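You operate a simulated robot arm through the tools that you are given. There is no shell and no other tool.

The job below is to be done with a simulated robot arm. You get a single attempt, and the scene is never put back.

TASK
Stand the two listed pipes in their sockets and cap each one.
Fine: the pipe list card names their sizes; sockets and end caps bear the same sizes.

The check looks at the end state, three seconds after you hand in, the way a careful person would. Anything else that was tipped, shoved, dropped, spilled or broken makes it a failure. Lids that push on must go on centred and level and be pressed home; caps that screw on are set level and turned clockwise until they are tight.

THE ROBOT
A 6-joint arm with a three-finger gripper, fixed in place. Base frame: the origin is on the floor under the middle of its stand, x ahead of it, y to its left, z up. Lengths are in m, angles in rad, forces in N, time in s.
It reaches about 1.213 m from its shoulder. Its first joint turns from -2.897 to 2.897 rad. Payload 4.89 kg.
The tool frame sits at the grasp point between the pads (the TCP): z along the fingers, y along the line on which they close. The tips reach 0.03 m beyond it. The gripper opens to 0.164 m; its body begins 0.125 m behind the TCP.
Orientation is that of the tool frame in the base frame, as a unit quaternion [x, y, z, w]. With the fingers straight down and closing along the base's y, the tool's x points along the base's -x, its y along +y and its z along -z.

THE INTERFACE
- The arm moves only by the tool send_rows. Its argument "moves" is a list that holds one entry, the list of rows, each a list of 6 numbers: the shift along the tool's x, y, z in m, then the turn, a rotation vector about the tool's x, y, z in rad. In form: [[[tx, ty, tz, rx, ry, rz], ...]]. A call has 1 to 20 rows; each row is the pose to reach, as a shift and turn from the pose commanded when the call began, along the tool's axes at that moment. "grip" is the finger opening in m, from 0 to 0.164, set as the call begins (left out, the last holds). A row lasts 0.2 s, in which the tool goes at most 0.05 m and 0.15 rad; a call with a longer step from one row to the next is refused whole, and so is a gripper value outside its range. A pose out of reach is approached as far as the arm can. The call stops where the force on the tool passes 90 N (or 10 N more than at its start, if that is more) or the arm is blocked; 0.2 s more then pass. Each finger travels about 0.108 m/s and halts on what it meets, pressing with about 38 N; the grip force reading is that of the motor and also rises with nothing between the fingers. The clock runs only during rows and for 0.2 s after the last one: add rows that repeat a pose to give the fingers time. It gives the time, the measured TCP pose, the force on the tool (base axes), the opening and the grip force at its end, in the units of the frame above (readings bear some noise), with the torque about the TCP (base axes, N m) and any sound that the robot's microphone picked up, and new pictures: "views" is both (left out), scene, wrist or none.
- Cameras (640 x 400 px; columns grow to the right, rows downward): "scene" is fixed at [0.0493, -0.498, 1.4249]; the picture's right is [0.68, -0.73, 0.00], its down [-0.22, -0.21, -0.95] and it looks along [0.69, 0.65, -0.30] (base axes); focal length 328 px, centre (320, 200). "wrist" rides on the gripper at [0.076, -0.002, -0.152] in the tool frame; the picture's right is [0.02, 1.00, 0.00], its down [-0.88, 0.02, -0.47] and it looks along [-0.47, 0.01, 0.88] (tool axes); focal length 247 px, centre (320, 200). There is no depth. A picture from a camera that has moved, and an enlarged one, comes with that camera's place and axes in the base frame and with its lens.
- lift_body(by): moves the trunk up (or, below 0, down) by that many m; the arm rides with it, the base frame stays. It gives what a move gives, with no picture.
- enlarge(camera, box): a new picture of the part [left, top, right, bottom] of that camera's present view, enlarged. It takes no simulated time.
- sign_off(): hands the job in; it is judged then, once.

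Nothing tells you positions but the pictures and the camera data. Unless the task says otherwise, let go and move clear before handing in.

The tools are called as a command line: name --argument value ..., lists and objects as JSON in quotes. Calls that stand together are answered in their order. send_rows: Moves the arm, as the interface text tells. Its arguments: {"type":"object","properties":{"moves":{"type":"array"},"grip":{"type":"number"},"views":{"type":"string","enum":["both","scene","wrist","none"]}},"required":["moves"]} The other tools are called the same way: lift_body (by) moves the trunk up or down; enlarge (camera, box) takes an enlarged picture of a part of a camera's view; sign_off () hands the job in.

At the start:

```text
clock: 0.0
tool_pos: [0.635, 0.3352, 1.2498]
ee_rot: [0.001, 1.0, 0.0, 0.0]
force: [-0.3, 0.1, -0.1]
moment: [-0.02, 0.02, 0.01]
grip_width: 0.1641
grasp_force: 0.1
trunk travel left (down, up): [-0.175, 0.215]
```

scene: 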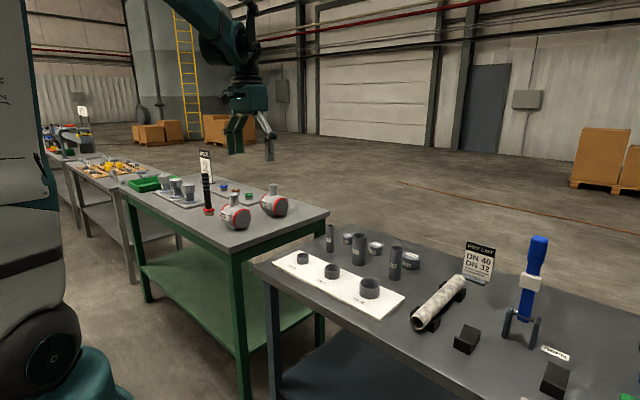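
wrist: 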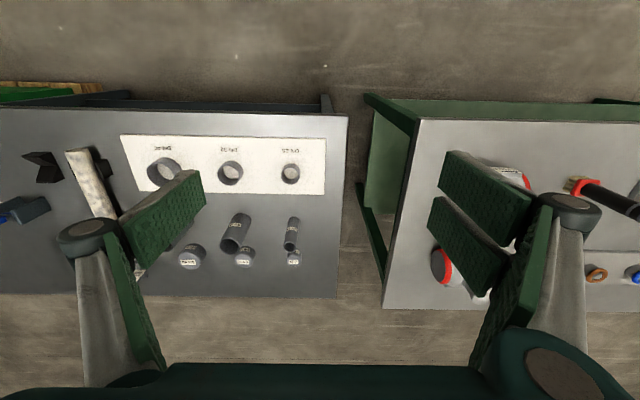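

I see a grey bench with three sockets on a white board, three pipes, three end caps, and a card that reads "DN 40, DN 32". I'll enlarge the pictures to read the labels before moving anything.

enlarge --camera "scene" --box '[260, 210, 440, 325]'

enlarge --camera "scene" --box '[400, 220, 580, 335]'

enlarge --camera "wrist" --box '[100, 120, 340, 280]'

```text
3.48 times, centred on (350, 268) of scene
camera zoom: at [0.0493, -0.498, 1.4249], right [0.68, -0.73, 0.0], down [-0.22, -0.21, -0.95], along [0.69, 0.65, -0.3], focal length 1139 px, centre (216, -35)
```

zoom: 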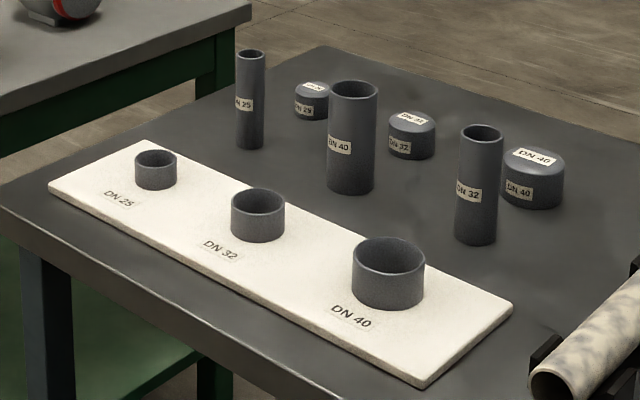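

```text
3.48 times, centred on (490, 278) of scene
camera zoom: at [0.0493, -0.498, 1.4249], right [0.68, -0.73, 0.0], down [-0.22, -0.21, -0.95], along [0.69, 0.65, -0.3], focal length 1139 px, centre (-271, -70)
```

zoom: 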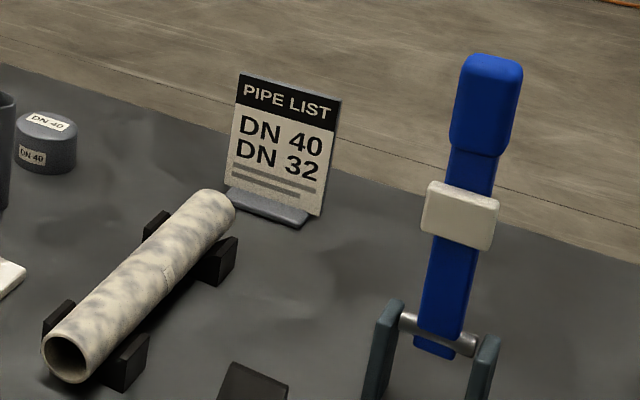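

```text
2.50 times, centred on (220, 200) of wrist
camera zoom: at [0.5585, 0.3337, 1.4025], right [-0.02, 1.0, 0.0], down [0.88, 0.02, 0.47], along [0.47, 0.01, -0.88], focal length 617 px, centre (570, 200)
```

zoom: 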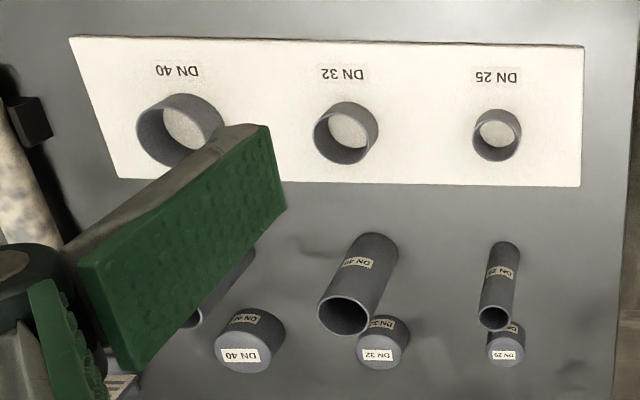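

The card lists DN 40 and DN 32. Board sockets run from DN 25 (y≈0.27) through DN 32 (y≈0.13) to DN 40 (y≈-0.02), at x≈0.775, with the board top near z≈0.855. I'll move the wrist camera over the pipes for a clearer view.

send_rows --moves '[[[-0.009, -0.047, 0, 0, 0, 0], [-0.018, -0.094, 0, 0, 0, 0], [-0.027, -0.141, 0, 0, 0, 0], [-0.036, -0.188, 0, 0, 0, 0], [-0.045, -0.235, 0, 0, 0, 0], [-0.045, -0.235, 0, 0, 0, 0]]]' --grip 0.164

```text
clock: 1.4
tool_pos: [0.6801, 0.0999, 1.2508]
ee_rot: [0.001, 1.0, 0.0, 0.0]
force: [0.3, -0.7, -0.6]
moment: [0.05, 0.01, -0.03]
grip_width: 0.1638
grasp_force: 0.0
trunk travel left (down, up): [-0.175, 0.215]
camera wrist: at [0.604, 0.0977, 1.4035], right [-0.02, 1.0, 0.0], down [0.88, 0.02, 0.47], along [0.47, 0.01, -0.88], focal length 247 px, centre (320, 200)
```

scene: 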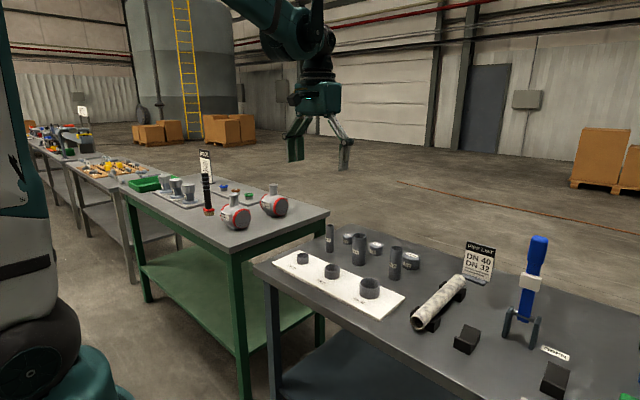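
wrist: 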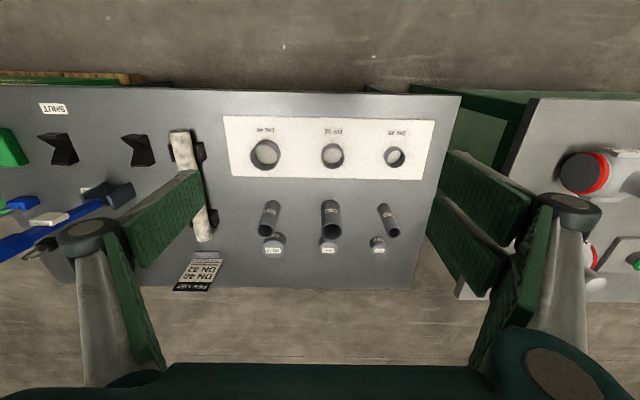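

enlarge --camera "wrist" --box '[220, 105, 460, 265]'

enlarge --camera "wrist" --box '[245, 185, 415, 265]'

enlarge --camera "wrist" --box '[225, 115, 425, 185]'

enlarge --camera "wrist" --box '[0, 0, 640, 400]'

enlarge --camera "scene" --box '[270, 60, 370, 180]'

```text
2.50 times, centred on (340, 185) of wrist
camera zoom: at [0.604, 0.0977, 1.4035], right [-0.02, 1.0, 0.0], down [0.88, 0.02, 0.47], along [0.47, 0.01, -0.88], focal length 617 px, centre (270, 238)
```

zoom: 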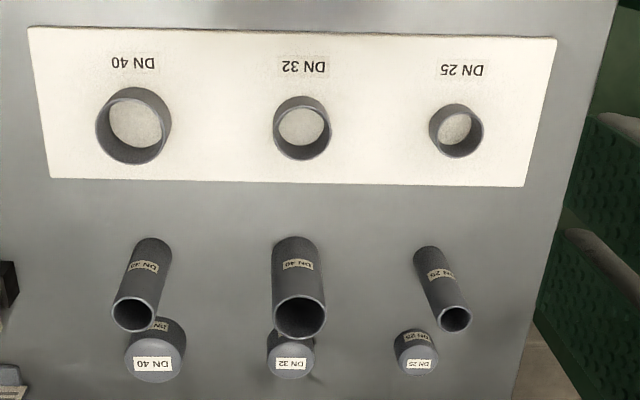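

```text
3.76 times, centred on (330, 225) of wrist
camera zoom: at [0.604, 0.0977, 1.4035], right [-0.02, 1.0, 0.0], down [0.88, 0.02, 0.47], along [0.47, 0.01, -0.88], focal length 930 px, centre (282, 106)
```

zoom: 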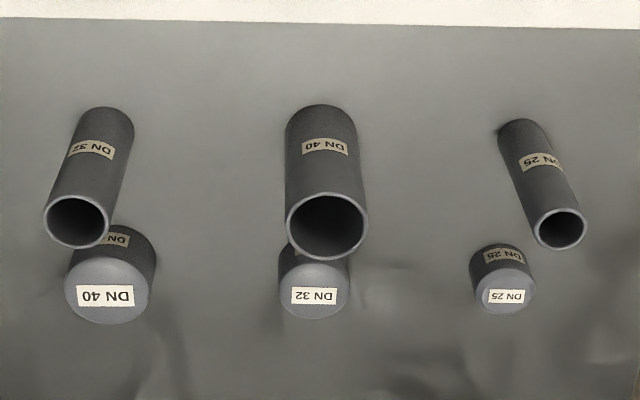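

```text
3.20 times, centred on (325, 150) of wrist
camera zoom: at [0.604, 0.0977, 1.4035], right [-0.02, 1.0, 0.0], down [0.88, 0.02, 0.47], along [0.47, 0.01, -0.88], focal length 790 px, centre (304, 360)
```

zoom: 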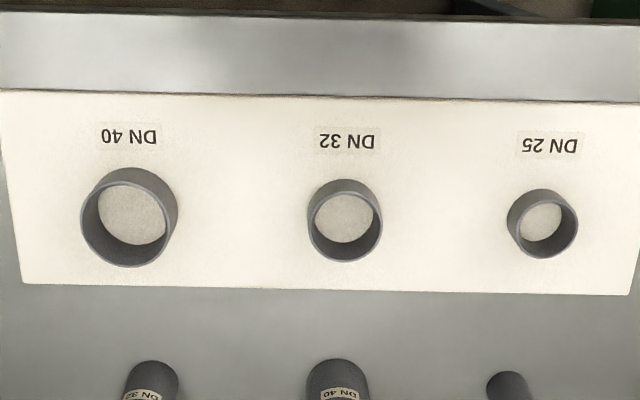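

```text
1.00 times, centred on (320, 200) of wrist (not enlarged: the box is as wide or as high as the picture)
camera zoom: at [0.604, 0.0977, 1.4035], right [-0.02, 1.0, 0.0], down [0.88, 0.02, 0.47], along [0.47, 0.01, -0.88], focal length 247 px, centre (320, 200)
```

zoom: 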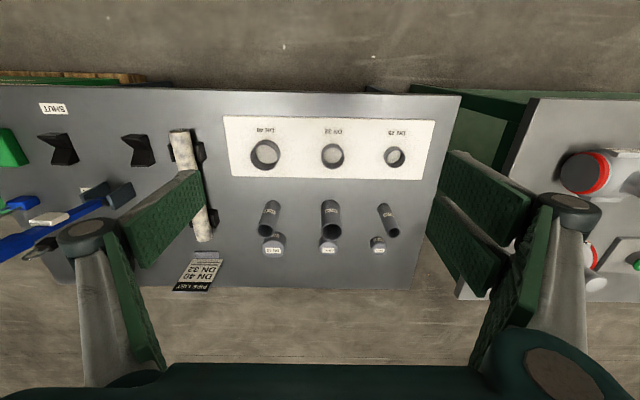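

```text
3.33 times, centred on (320, 120) of scene
camera zoom: at [0.0493, -0.498, 1.4249], right [0.68, -0.73, 0.0], down [-0.22, -0.21, -0.95], along [0.69, 0.65, -0.3], focal length 1092 px, centre (320, 467)
```

zoom: 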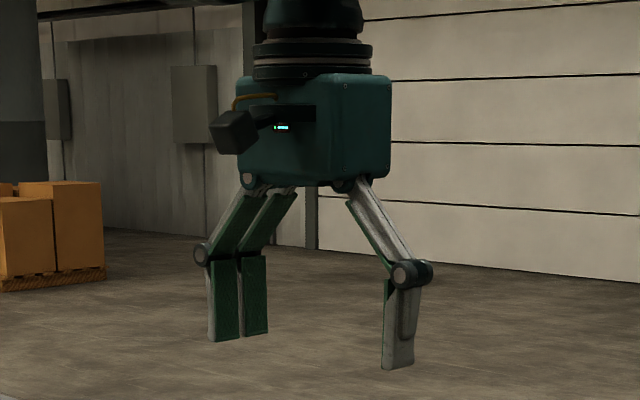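

The view now shows the pipes standing at x≈0.926 (DN 32 at y≈-0.018, DN 40 at y≈0.131) and their caps behind at x≈1.04 (DN 40 cap at y≈-0.02, DN 32 cap at y≈0.13). I'll go lower to measure the sockets precisely.

send_rows --moves '[[[-0.0014, -0.009, 0.04, 0, 0, 0], [-0.0028, -0.018, 0.08, 0, 0, 0], [-0.0042, -0.027, 0.12, 0, 0, 0], [-0.0056, -0.036, 0.16, 0, 0, 0], [-0.007, -0.045, 0.2, 0, 0, 0], [-0.007, -0.045, 0.2, 0, 0, 0], [-0.007, -0.045, 0.2, 0, 0, 0]]]' --views "wrist"

```text
clock: 3.0
tool_pos: [0.6874, 0.0551, 1.0501]
ee_rot: [0.0, 1.0, 0.0, 0.0]
force: [-0.2, 0.1, -1.7]
moment: [0.03, 0.03, 0.01]
grip_width: 0.164
grasp_force: 0.0
trunk travel left (down, up): [-0.175, 0.215]
camera wrist: at [0.6108, 0.054, 1.2018], right [-0.02, 1.0, 0.0], down [0.88, 0.02, 0.47], along [0.47, 0.01, -0.88], focal length 247 px, centre (320, 200)
```

wrist: 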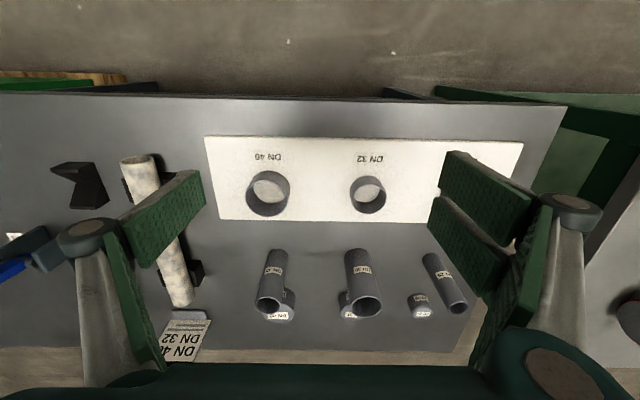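

enlarge --camera "wrist" --box '[236, 160, 316, 220]'

enlarge --camera "wrist" --box '[336, 160, 416, 220]'

enlarge --camera "wrist" --box '[240, 240, 320, 325]'

enlarge --camera "wrist" --box '[325, 240, 405, 325]'

```text
6.67 times, centred on (276, 190) of wrist
camera zoom: at [0.6108, 0.054, 1.2018], right [-0.02, 1.0, 0.0], down [0.88, 0.02, 0.47], along [0.47, 0.01, -0.88], focal length 1646 px, centre (613, 267)
```

zoom: 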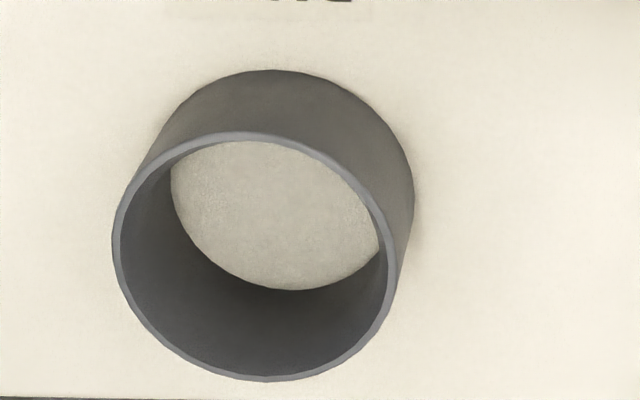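

```text
6.67 times, centred on (376, 190) of wrist
camera zoom: at [0.6108, 0.054, 1.2018], right [-0.02, 1.0, 0.0], down [0.88, 0.02, 0.47], along [0.47, 0.01, -0.88], focal length 1646 px, centre (-53, 267)
```

zoom: 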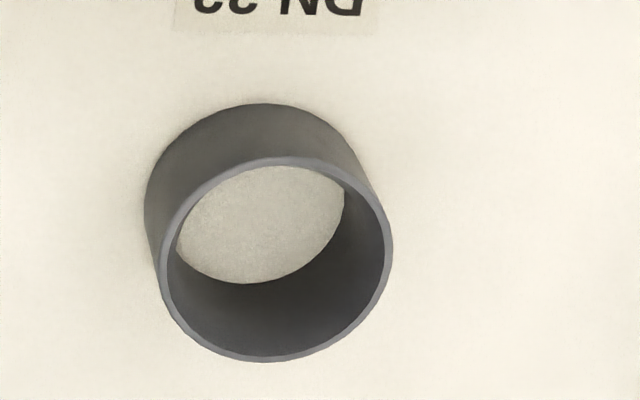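

```text
4.71 times, centred on (280, 282) of wrist
camera zoom: at [0.6108, 0.054, 1.2018], right [-0.02, 1.0, 0.0], down [0.88, 0.02, 0.47], along [0.47, 0.01, -0.88], focal length 1162 px, centre (508, -188)
```

zoom: 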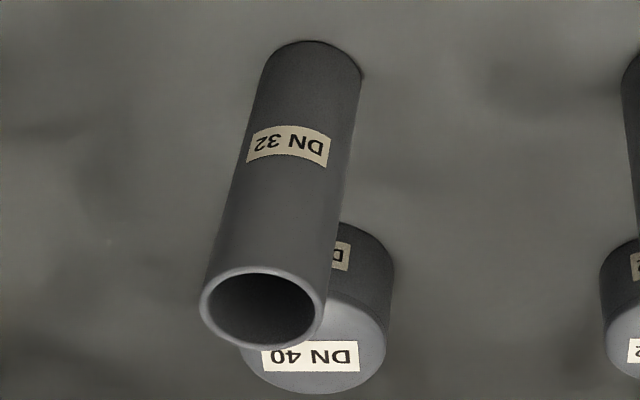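

```text
4.71 times, centred on (365, 282) of wrist
camera zoom: at [0.6108, 0.054, 1.2018], right [-0.02, 1.0, 0.0], down [0.88, 0.02, 0.47], along [0.47, 0.01, -0.88], focal length 1162 px, centre (108, -188)
```

zoom: 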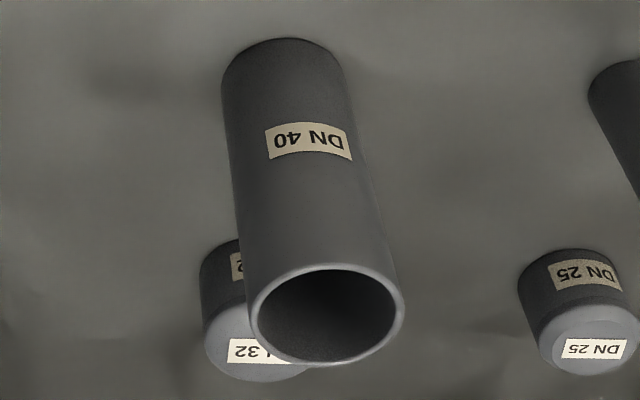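

Both sockets flare slightly at the mouth: DN 40 is at about (0.777, -0.019) and DN 32 at (0.777, 0.129), with rims at z≈0.89. The DN 40 pipe stands near (0.925, 0.130) with its top at about z=0.95. Next I'll hover above it with a partly closed gripper.

send_rows --moves '[[[-0.04, 0.0125, 0, 0, 0, 0], [-0.08, 0.025, 0, 0, 0, 0], [-0.12, 0.0375, 0, 0, 0, 0], [-0.16, 0.05, 0, 0, 0, 0], [-0.2, 0.0625, 0, 0, 0, 0], [-0.2376, 0.075, 0, 0, 0, 0], [-0.2376, 0.075, 0.03, 0, 0, 0], [-0.2376, 0.075, 0.05, 0, 0, 0], [-0.2376, 0.075, 0.05, 0, 0, 0]]]' --grip 0.1

```text
clock: 5.0
tool_pos: [0.9243, 0.1301, 0.9988]
ee_rot: [0.0, 1.0, 0.0, 0.0]
force: [-0.4, 0.4, 0.2]
moment: [-0.02, 0.04, -0.04]
grip_width: 0.0999
grasp_force: 0.1
trunk travel left (down, up): [-0.175, 0.215]
camera wrist: at [0.8485, 0.1285, 1.152], right [-0.02, 1.0, 0.0], down [0.88, 0.02, 0.47], along [0.47, 0.01, -0.88], focal length 247 px, centre (320, 200)
```

scene: 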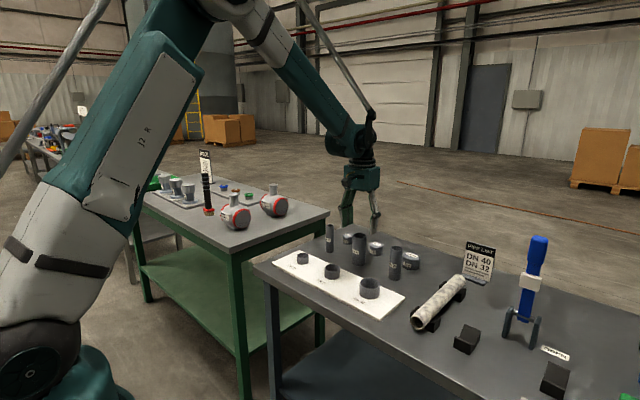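
wrist: 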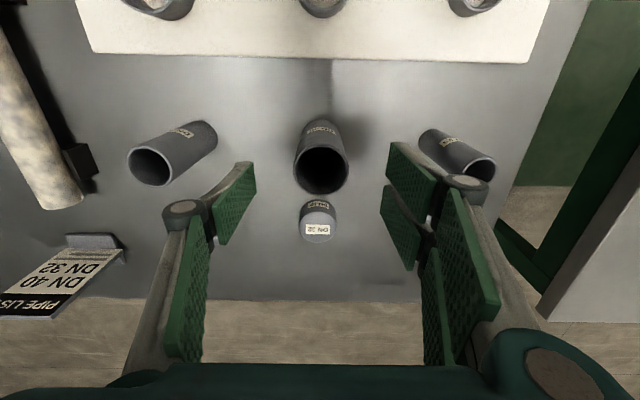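

enlarge --camera "wrist" --box '[270, 105, 370, 205]'

enlarge --camera "wrist" --box '[180, 120, 500, 320]'

```text
4.00 times, centred on (320, 155) of wrist
camera zoom: at [0.8485, 0.1285, 1.152], right [-0.02, 1.0, 0.0], down [0.88, 0.02, 0.47], along [0.47, 0.01, -0.88], focal length 988 px, centre (320, 380)
```

zoom: 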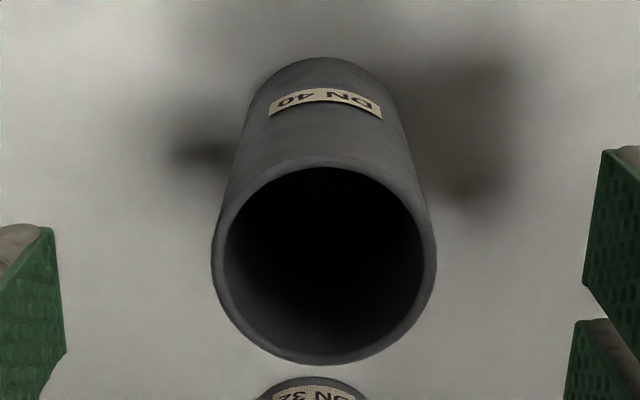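

```text
2.00 times, centred on (340, 220) of wrist
camera zoom: at [0.8485, 0.1285, 1.152], right [-0.02, 1.0, 0.0], down [0.88, 0.02, 0.47], along [0.47, 0.01, -0.88], focal length 494 px, centre (280, 160)
```

zoom: 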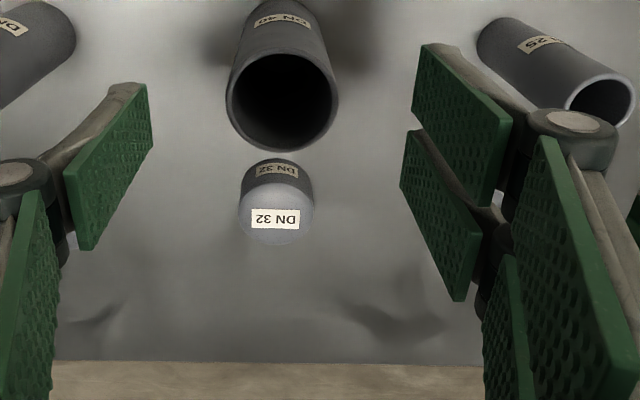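

The DN 40 pipe sits between the fingers, centred near (0.928, 0.131), which is about 3 mm ahead of the tool. I'll correct that, descend to z≈0.922 and close on it.

send_rows --moves '[[[-0.0037, 0.001, 0.0, 0, 0, 0], [-0.0037, 0.001, 0.03, 0, 0, 0], [-0.0037, 0.001, 0.06, 0, 0, 0], [-0.0037, 0.001, 0.0768, 0, 0, 0], [-0.0037, 0.001, 0.0768, 0, 0, 0]]]' --grip 0.1

```text
clock: 6.2
tool_pos: [0.9274, 0.1307, 0.9218]
ee_rot: [0.0, 1.0, 0.0, 0.0]
force: [0.1, -0.1, -1.2]
moment: [-0.01, 0.05, -0.01]
grip_width: 0.1
grasp_force: 0.0
trunk travel left (down, up): [-0.175, 0.215]
camera wrist: at [0.852, 0.1295, 1.0746], right [-0.02, 1.0, 0.0], down [0.88, 0.02, 0.47], along [0.47, 0.01, -0.88], focal length 247 px, centre (320, 200)
```

scene: 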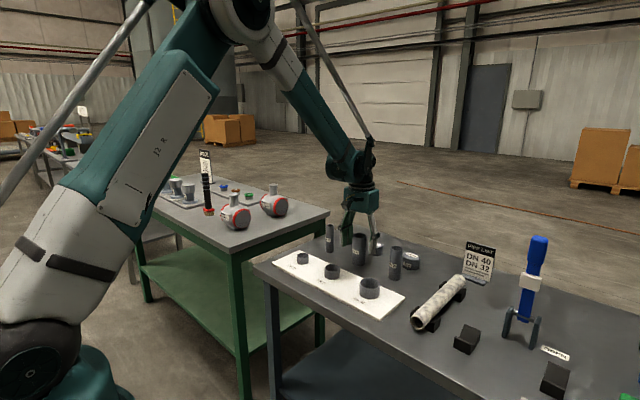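
wrist: 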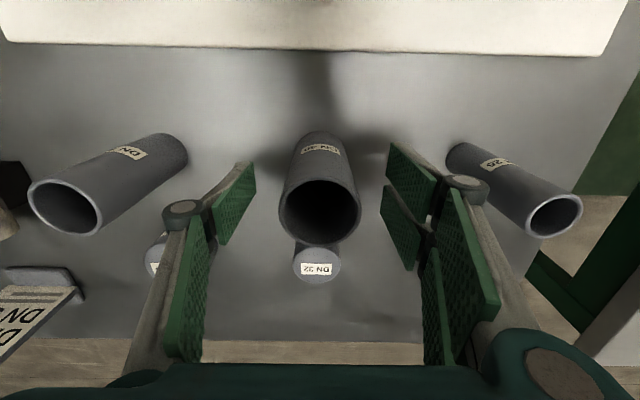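

The pipe is well centred between the pads, so I'll close on it now.

send_rows --moves '[[[0, 0, 0, 0, 0, 0], [0, 0, 0, 0, 0, 0], [0, 0, 0, 0, 0, 0], [0, 0, 0, 0, 0, 0], [0, 0, 0, 0, 0, 0]]]' --grip 0.03

```text
clock: 7.4
tool_pos: [0.9278, 0.1321, 0.9227]
ee_rot: [0.0, 1.0, 0.0, 0.0]
force: [-0.1, -0.1, -0.4]
moment: [0.0, -0.03, -0.01]
grip_width: 0.0476
grasp_force: 38.0
trunk travel left (down, up): [-0.175, 0.215]
camera wrist: at [0.8517, 0.1295, 1.0751], right [-0.02, 1.0, 0.0], down [0.88, 0.02, 0.47], along [0.47, 0.01, -0.88], focal length 247 px, centre (320, 200)
```

scene: 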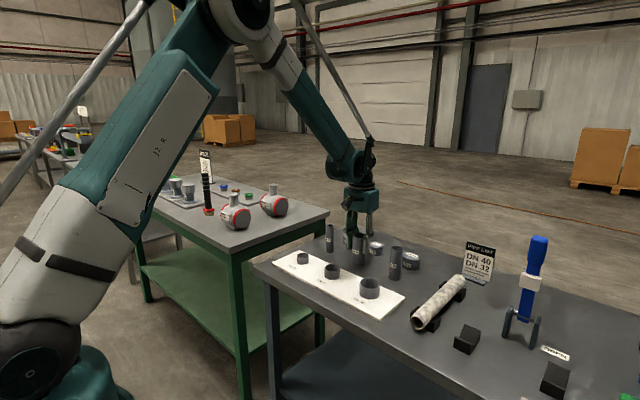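
wrist: 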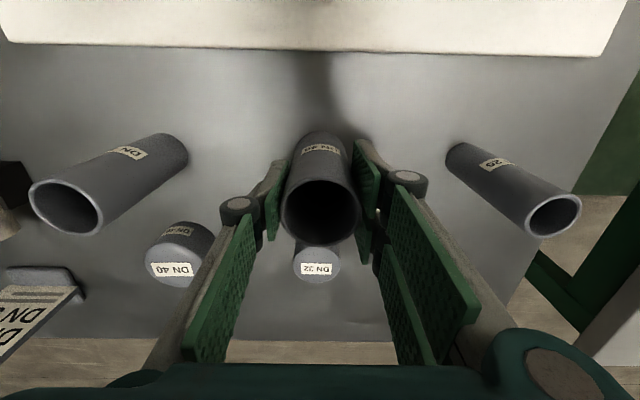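

The gripper holds the DN 40 pipe at a width of 0.0476. I'll lift it straight up, then carry it over the DN 40 socket.

send_rows --moves '[[[0, 0, -0.02, 0, 0, 0], [0, 0, -0.05, 0, 0, 0], [0, 0, -0.09, 0, 0, 0], [0, 0, -0.13, 0, 0, 0], [0.025, -0.025, -0.13, 0, 0, 0], [0.05, -0.05, -0.13, 0, 0, 0], [0.075, -0.075, -0.13, 0, 0, 0], [0.1, -0.1, -0.13, 0, 0, 0], [0.125, -0.125, -0.13, 0, 0, 0], [0.151, -0.1503, -0.13, 0, 0, 0], [0.151, -0.1503, -0.13, 0, 0, 0], [0.151, -0.1503, -0.13, 0, 0, 0]]]' --grip 0.03

```text
clock: 10.0
tool_pos: [0.7765, -0.0191, 1.0533]
ee_rot: [0.0, 1.0, 0.0, 0.0]
force: [-0.4, 0.1, -0.4]
moment: [0.01, -0.05, -0.03]
grip_width: 0.0479
grasp_force: 38.3
trunk travel left (down, up): [-0.175, 0.215]
camera wrist: at [0.7003, -0.0204, 1.2055], right [-0.02, 1.0, 0.0], down [0.88, 0.02, 0.47], along [0.47, 0.01, -0.88], focal length 247 px, centre (320, 200)
```

scene: 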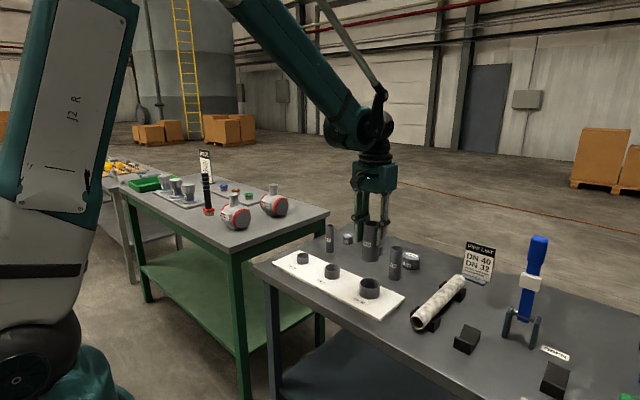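
wrist: 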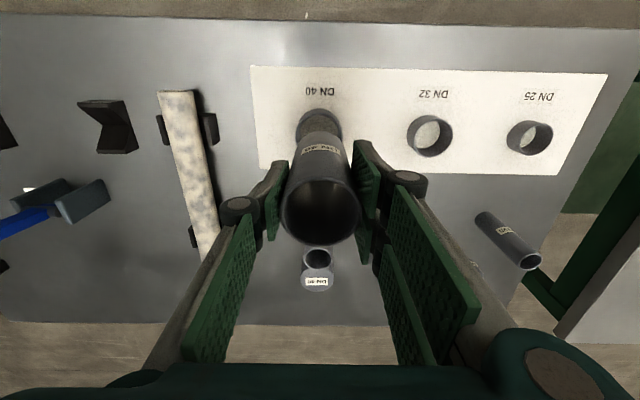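

enlarge --camera "wrist" --box '[260, 90, 380, 250]'

enlarge --camera "scene" --box '[320, 200, 420, 310]'

```text
2.50 times, centred on (320, 170) of wrist
camera zoom: at [0.7003, -0.0204, 1.2055], right [-0.02, 1.0, 0.0], down [0.88, 0.02, 0.47], along [0.47, 0.01, -0.88], focal length 617 px, centre (320, 275)
```

zoom: 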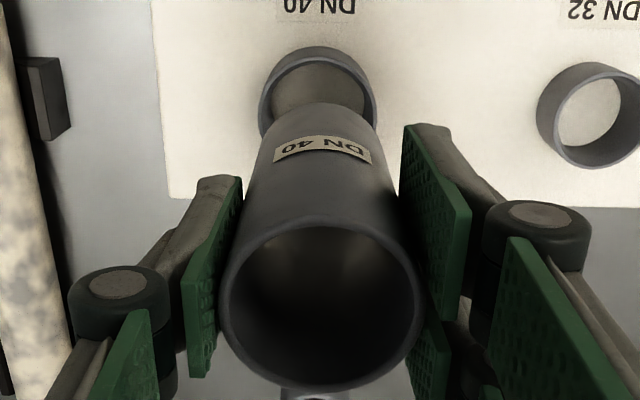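

```text
3.64 times, centred on (370, 255) of scene
camera zoom: at [0.0493, -0.498, 1.4249], right [0.68, -0.73, 0.0], down [-0.22, -0.21, -0.95], along [0.69, 0.65, -0.3], focal length 1191 px, centre (138, 0)
```

zoom: 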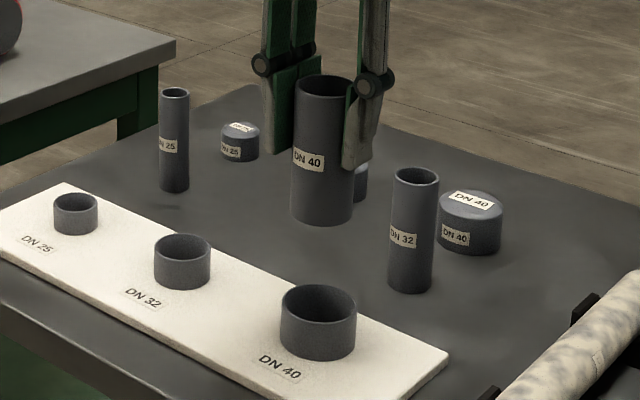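

The pipe hangs almost exactly over the DN 40 socket; the socket looks about 1–2 mm further in x and 1 mm lower in y. I'll correct for that, lower to just above the rim and check again.

send_rows --moves '[[[-0.0015, -0.001, 0.0, 0, 0, 0], [-0.0015, -0.001, 0.03, 0, 0, 0], [-0.0015, -0.001, 0.055, 0, 0, 0], [-0.0015, -0.001, 0.07, 0, 0, 0], [-0.0015, -0.001, 0.07, 0, 0, 0]]]' --grip 0.03

enlarge --camera "wrist" --box '[260, 90, 380, 250]'

enlarge --camera "scene" --box '[320, 210, 420, 310]'

```text
clock: 11.2
tool_pos: [0.7778, -0.0204, 0.9824]
ee_rot: [0.0, 1.0, 0.0, 0.0]
force: [0.2, -0.3, -0.1]
moment: [0.01, 0.05, 0.02]
grip_width: 0.048
grasp_force: 37.4
trunk travel left (down, up): [-0.175, 0.215]
camera wrist: at [0.7018, -0.0212, 1.135], right [-0.02, 1.0, 0.0], down [0.88, 0.02, 0.47], along [0.47, 0.01, -0.88], focal length 247 px, centre (320, 200)
```

scene: 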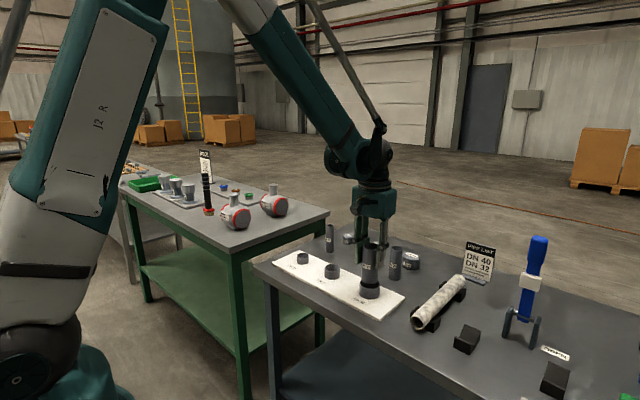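
wrist: 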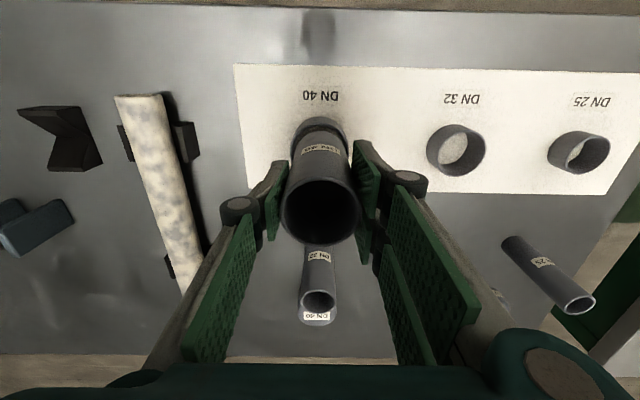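

```text
2.50 times, centred on (320, 170) of wrist
camera zoom: at [0.7018, -0.0212, 1.135], right [-0.02, 1.0, 0.0], down [0.88, 0.02, 0.47], along [0.47, 0.01, -0.88], focal length 617 px, centre (320, 275)
```

zoom: 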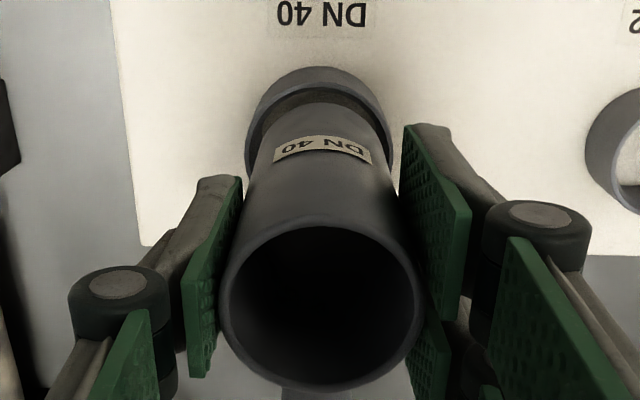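

```text
4.00 times, centred on (370, 260) of scene
camera zoom: at [0.0493, -0.498, 1.4249], right [0.68, -0.73, 0.0], down [-0.22, -0.21, -0.95], along [0.69, 0.65, -0.3], focal length 1310 px, centre (120, -40)
```

zoom: 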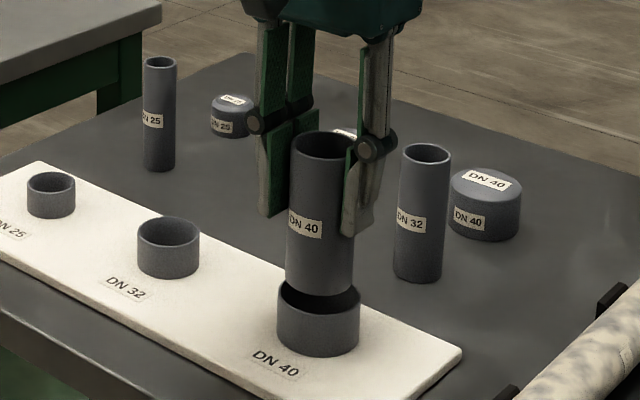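

The pipe bottom is centred over the socket mouth in both views. I'll lower it in small steps while watching the forces.

send_rows --moves '[[[0, 0, 0.01, 0, 0, 0], [0, 0, 0.02, 0, 0, 0], [0, 0, 0.03, 0, 0, 0], [0, 0, 0.03, 0, 0, 0]]]' --grip 0.03

enlarge --camera "wrist" --box '[260, 90, 380, 250]'

enlarge --camera "scene" --box '[320, 210, 420, 310]'

```text
clock: 12.2
tool_pos: [0.7799, -0.0203, 0.9521]
ee_rot: [0.001, 1.0, 0.0, 0.0]
force: [0.2, -0.5, -1.9]
moment: [0.02, -0.03, -0.01]
grip_width: 0.0477
grasp_force: 37.9
trunk travel left (down, up): [-0.175, 0.215]
camera wrist: at [0.7022, -0.0217, 1.1053], right [-0.02, 1.0, 0.0], down [0.88, 0.02, 0.47], along [0.47, 0.01, -0.88], focal length 247 px, centre (320, 200)
```

scene: 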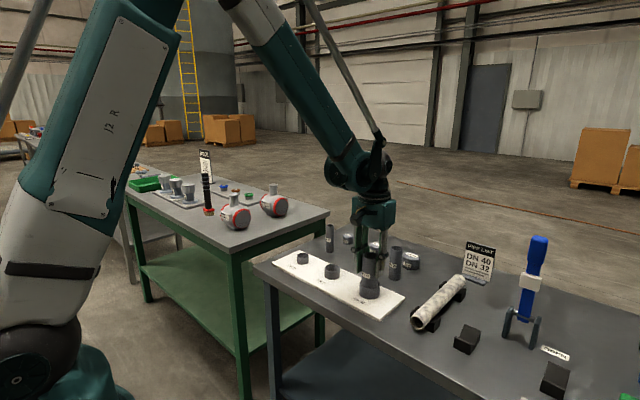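
wrist: 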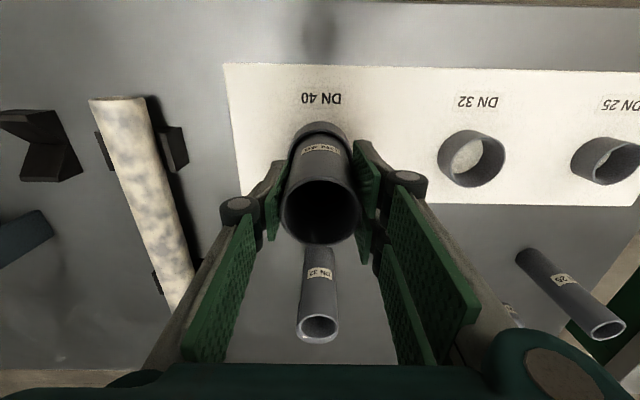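

```text
2.50 times, centred on (320, 170) of wrist
camera zoom: at [0.7022, -0.0217, 1.1053], right [-0.02, 1.0, 0.0], down [0.88, 0.02, 0.47], along [0.47, 0.01, -0.88], focal length 617 px, centre (320, 275)
```

zoom: 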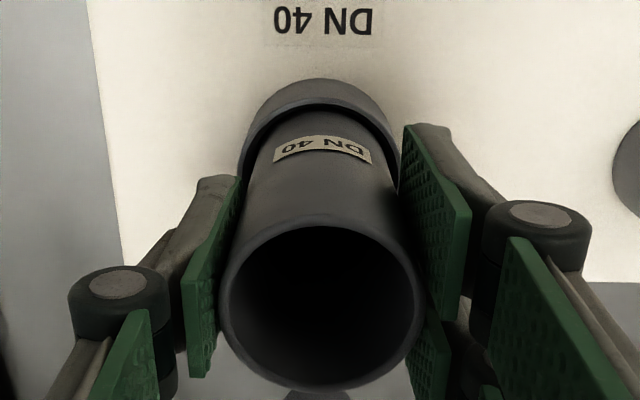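

```text
4.00 times, centred on (370, 260) of scene
camera zoom: at [0.0493, -0.498, 1.4249], right [0.68, -0.73, 0.0], down [-0.22, -0.21, -0.95], along [0.69, 0.65, -0.3], focal length 1310 px, centre (120, -40)
```

zoom: 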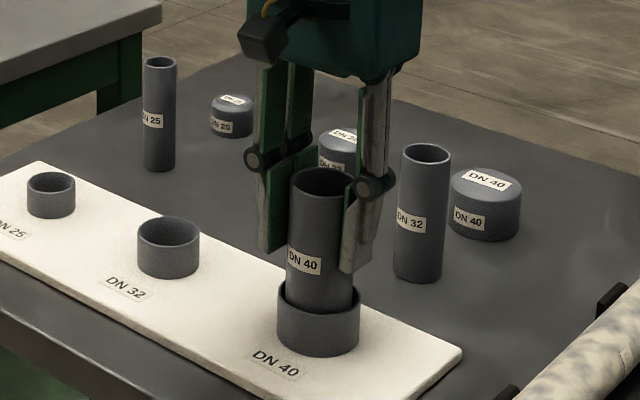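

The pipe has entered the socket with no contact force. I'll lower it another 1.6 cm.

send_rows --moves '[[[0, 0, 0.004, 0, 0, 0], [0, 0, 0.008, 0, 0, 0], [0, 0, 0.012, 0, 0, 0], [0, 0, 0.016, 0, 0, 0], [0, 0, 0.016, 0, 0, 0]]]' --grip 0.03

enlarge --camera "wrist" --box '[260, 90, 380, 250]'

enlarge --camera "scene" --box '[320, 210, 420, 310]'

```text
clock: 13.4
tool_pos: [0.7773, -0.0205, 0.9372]
ee_rot: [0.0, 1.0, -0.001, -0.001]
force: [0.2, 0.1, -0.7]
moment: [0.05, -0.04, -0.01]
grip_width: 0.048
grasp_force: 37.9
trunk travel left (down, up): [-0.175, 0.215]
camera wrist: at [0.702, -0.0215, 1.0897], right [-0.02, 1.0, 0.0], down [0.88, 0.02, 0.47], along [0.47, 0.01, -0.88], focal length 247 px, centre (320, 200)
```

scene: 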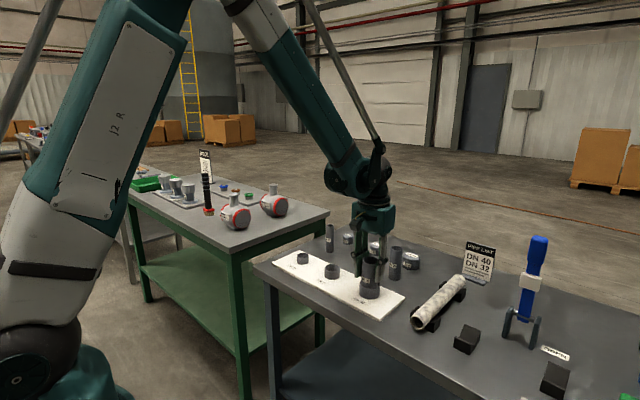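
wrist: 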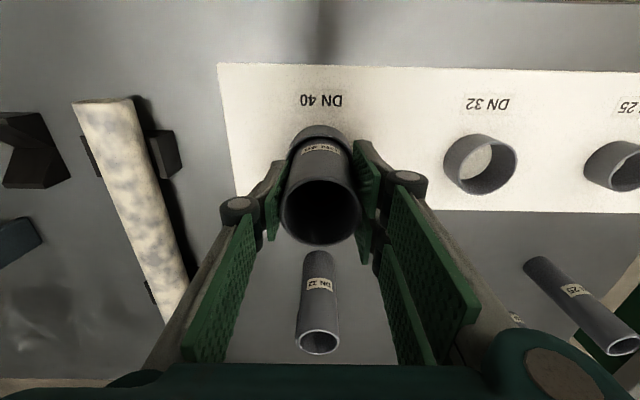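

```text
2.50 times, centred on (320, 170) of wrist
camera zoom: at [0.702, -0.0215, 1.0897], right [-0.02, 1.0, 0.0], down [0.88, 0.02, 0.47], along [0.47, 0.01, -0.88], focal length 617 px, centre (320, 275)
```

zoom: 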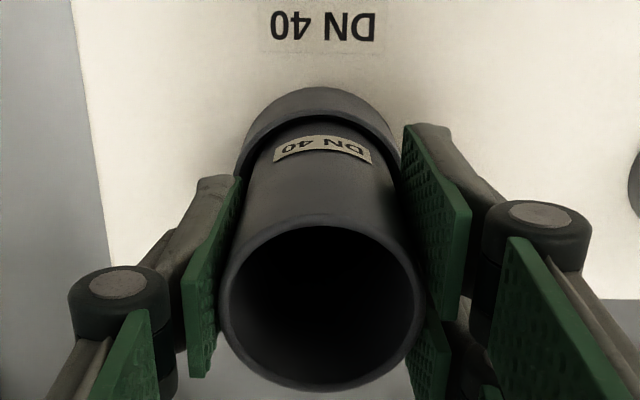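

```text
4.00 times, centred on (370, 260) of scene
camera zoom: at [0.0493, -0.498, 1.4249], right [0.68, -0.73, 0.0], down [-0.22, -0.21, -0.95], along [0.69, 0.65, -0.3], focal length 1310 px, centre (120, -40)
```

zoom: 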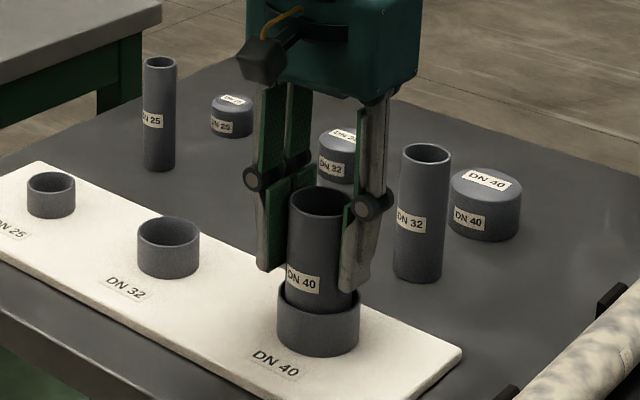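

There's still no contact. By my height estimate about 5 mm remains, so I'll go down in finer steps.

send_rows --moves '[[[0, 0, 0.001, 0, 0, 0], [0, 0, 0.002, 0, 0, 0], [0, 0, 0.003, 0, 0, 0], [0, 0, 0.004, 0, 0, 0]]]' --grip 0.03 --views "none"

```text
clock: 14.4
tool_pos: [0.7778, -0.0201, 0.9354]
ee_rot: [0.0, 1.0, -0.001, 0.002]
force: [2.0, -0.3, 21.1]
moment: [0.06, -0.17, -0.02]
grip_width: 0.048
grasp_force: 38.0
trunk travel left (down, up): [-0.175, 0.215]
```

Contact at 21 N with the label edge at the rim fits the pipe resting on the socket floor. I'll ease off the pressure, open the fingers and look.

send_rows --moves '[[[0, 0, -0.002, 0, 0, 0], [0, 0, -0.002, 0, 0, 0]]]' --grip 0.03 --views "none"

send_rows --moves '[[[0, 0, 0, 0, 0, 0], [0, 0, 0, 0, 0, 0], [0, 0, 0, 0, 0, 0], [0, 0, 0, 0, 0, 0]]]' --grip 0.09

enlarge --camera "wrist" --box '[260, 90, 380, 250]'

enlarge --camera "scene" --box '[320, 210, 420, 310]'

```text
clock: 15.0
tool_pos: [0.7784, -0.0211, 0.936]
ee_rot: [0.001, 1.0, 0.0, 0.0]
force: [-0.6, -0.8, -0.7]
moment: [-0.03, -0.03, 0.02]
grip_width: 0.0478
grasp_force: 38.5
trunk travel left (down, up): [-0.175, 0.215]
```

```text
clock: 16.0
tool_pos: [0.7785, -0.0191, 0.9355]
ee_rot: [0.0, 1.0, -0.001, 0.0]
force: [0.3, 0.5, -0.2]
moment: [-0.03, -0.01, 0.04]
grip_width: 0.09
grasp_force: 0.1
trunk travel left (down, up): [-0.175, 0.215]
camera wrist: at [0.702, -0.0216, 1.0877], right [-0.02, 1.0, 0.0], down [0.88, 0.02, 0.47], along [0.47, 0.01, -0.88], focal length 247 px, centre (320, 200)
```

scene: 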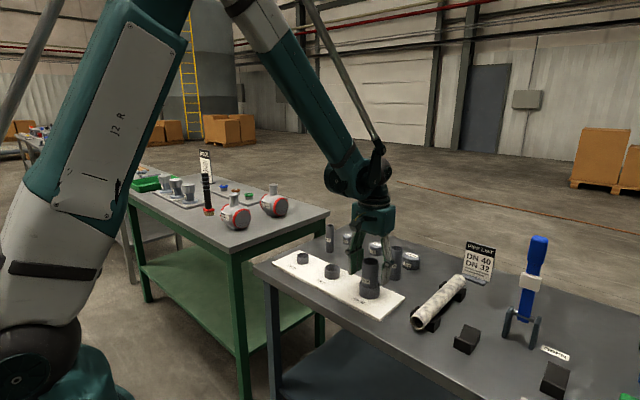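
wrist: 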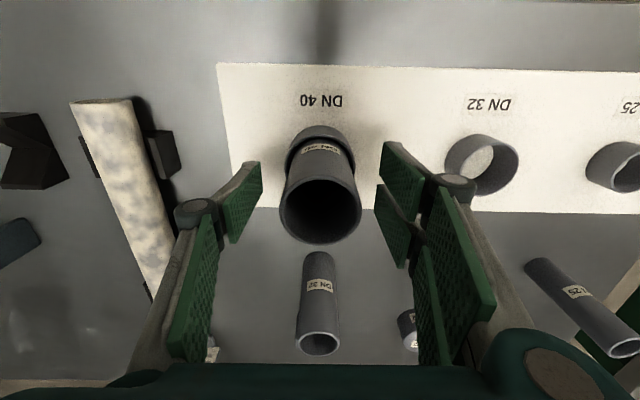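

```text
2.50 times, centred on (320, 170) of wrist
camera zoom: at [0.702, -0.0216, 1.0877], right [-0.02, 1.0, 0.0], down [0.88, 0.02, 0.47], along [0.47, 0.01, -0.88], focal length 617 px, centre (320, 275)
```

zoom: 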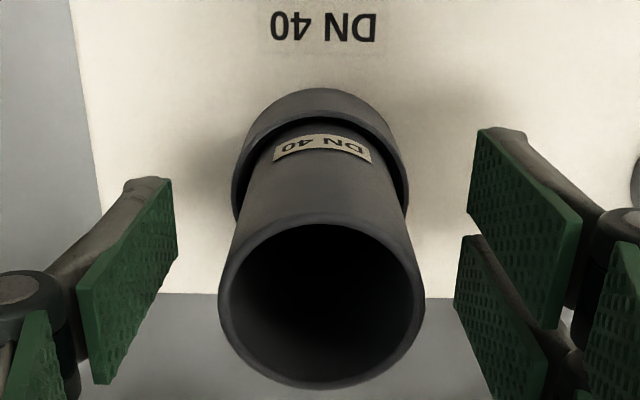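

```text
4.00 times, centred on (370, 260) of scene
camera zoom: at [0.0493, -0.498, 1.4249], right [0.68, -0.73, 0.0], down [-0.22, -0.21, -0.95], along [0.69, 0.65, -0.3], focal length 1310 px, centre (120, -40)
```

zoom: 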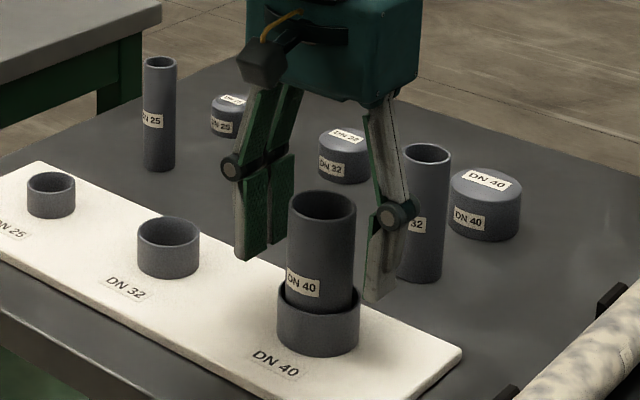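

The DN 40 pipe stands upright in its socket. Next is the DN 32 pipe at about (0.928, -0.018): I'll rise and hover above it.

send_rows --moves '[[[0, 0, -0.035, 0, 0, 0], [0, 0, -0.07, 0, 0, 0], [0, 0, -0.1, 0, 0, 0], [-0.04, 0.0, -0.1, 0, 0, 0], [-0.08, 0.001, -0.1, 0, 0, 0], [-0.12, 0.002, -0.1, 0, 0, 0], [-0.149, 0.002, -0.1, 0, 0, 0], [-0.149, 0.002, -0.065, 0, 0, 0], [-0.149, 0.002, -0.065, 0, 0, 0]]]' --grip 0.09

enlarge --camera "wrist" --box '[270, 105, 370, 205]'

enlarge --camera "scene" --box '[320, 200, 430, 310]'

```text
clock: 18.0
tool_pos: [0.9287, -0.0174, 1.0001]
ee_rot: [0.001, 1.0, -0.001, 0.0]
force: [1.0, 0.0, -0.8]
moment: [0.01, 0.05, 0.01]
grip_width: 0.0899
grasp_force: 0.0
trunk travel left (down, up): [-0.175, 0.215]
camera wrist: at [0.8523, -0.0189, 1.153], right [-0.02, 1.0, 0.0], down [0.88, 0.02, 0.47], along [0.47, 0.01, -0.88], focal length 247 px, centre (320, 200)
```

scene: 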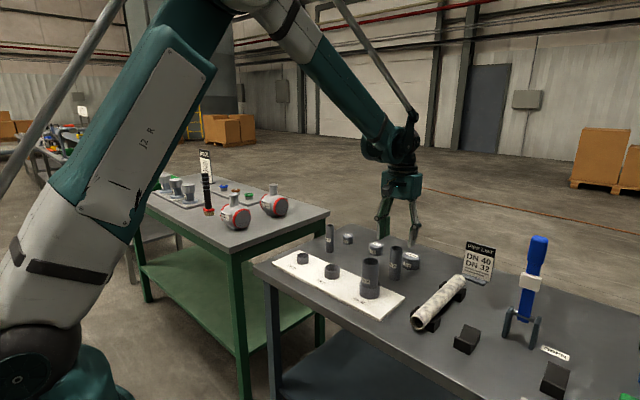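
wrist: 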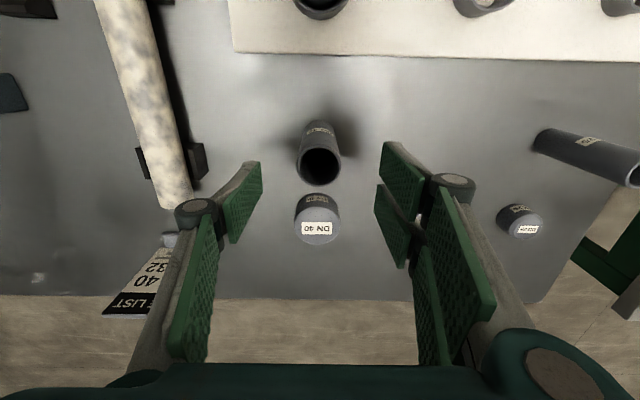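

```text
4.00 times, centred on (320, 155) of wrist
camera zoom: at [0.8523, -0.0189, 1.153], right [-0.02, 1.0, 0.0], down [0.88, 0.02, 0.47], along [0.47, 0.01, -0.88], focal length 988 px, centre (320, 380)
```

zoom: 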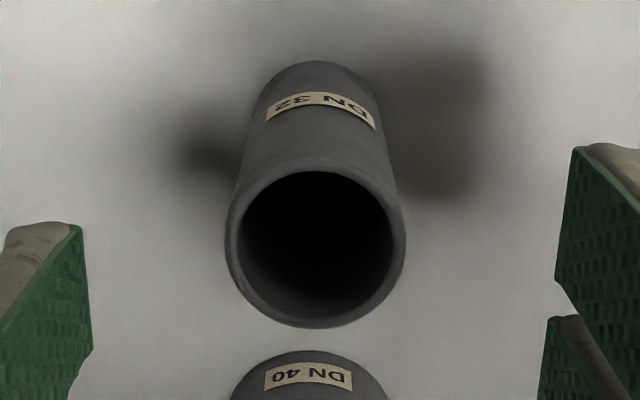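

```text
3.64 times, centred on (375, 255) of scene
camera zoom: at [0.0493, -0.498, 1.4249], right [0.68, -0.73, 0.0], down [-0.22, -0.21, -0.95], along [0.69, 0.65, -0.3], focal length 1191 px, centre (120, 0)
```

zoom: 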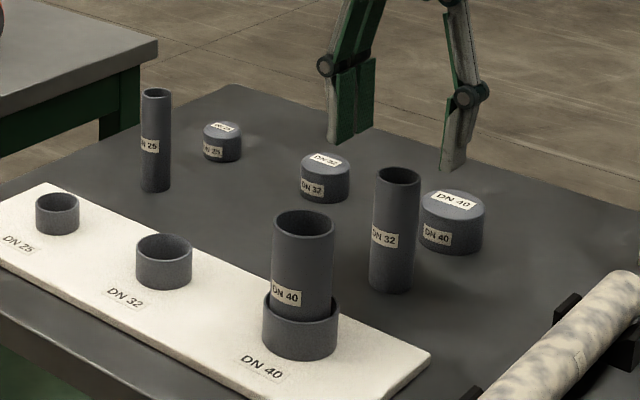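

The DN 32 pipe is centred within about 1 mm. I'll descend to the same grasp height and close on it.

send_rows --moves '[[[0, -0.0012, 0, 0, 0, 0], [0, -0.0012, 0.03, 0, 0, 0], [0, -0.0012, 0.06, 0, 0, 0], [0, -0.0012, 0.078, 0, 0, 0], [0, -0.0012, 0.078, 0, 0, 0]]]' --grip 0.09 --views "wrist"

enlarge --camera "wrist" --box '[220, 100, 420, 260]'

```text
clock: 19.2
tool_pos: [0.9267, -0.0199, 0.9212]
ee_rot: [0.0, 1.0, 0.0, 0.0]
force: [0.0, 0.0, 0.0]
moment: [-0.01, 0.02, 0.02]
grip_width: 0.0899
grasp_force: 0.1
trunk travel left (down, up): [-0.175, 0.215]
camera wrist: at [0.8503, -0.0207, 1.0744], right [-0.02, 1.0, 0.0], down [0.88, 0.02, 0.47], along [0.47, 0.01, -0.88], focal length 247 px, centre (320, 200)
```

wrist: 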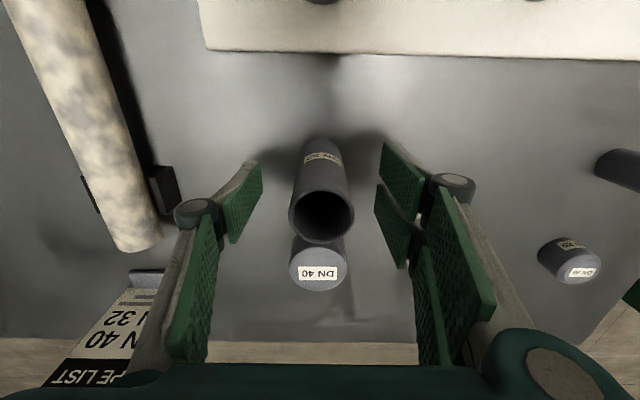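

```text
2.50 times, centred on (320, 180) of wrist
camera zoom: at [0.8503, -0.0207, 1.0744], right [-0.02, 1.0, 0.0], down [0.88, 0.02, 0.47], along [0.47, 0.01, -0.88], focal length 617 px, centre (320, 250)
```

zoom: 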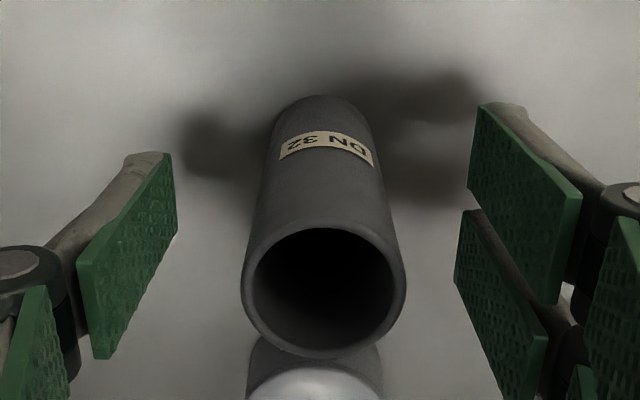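

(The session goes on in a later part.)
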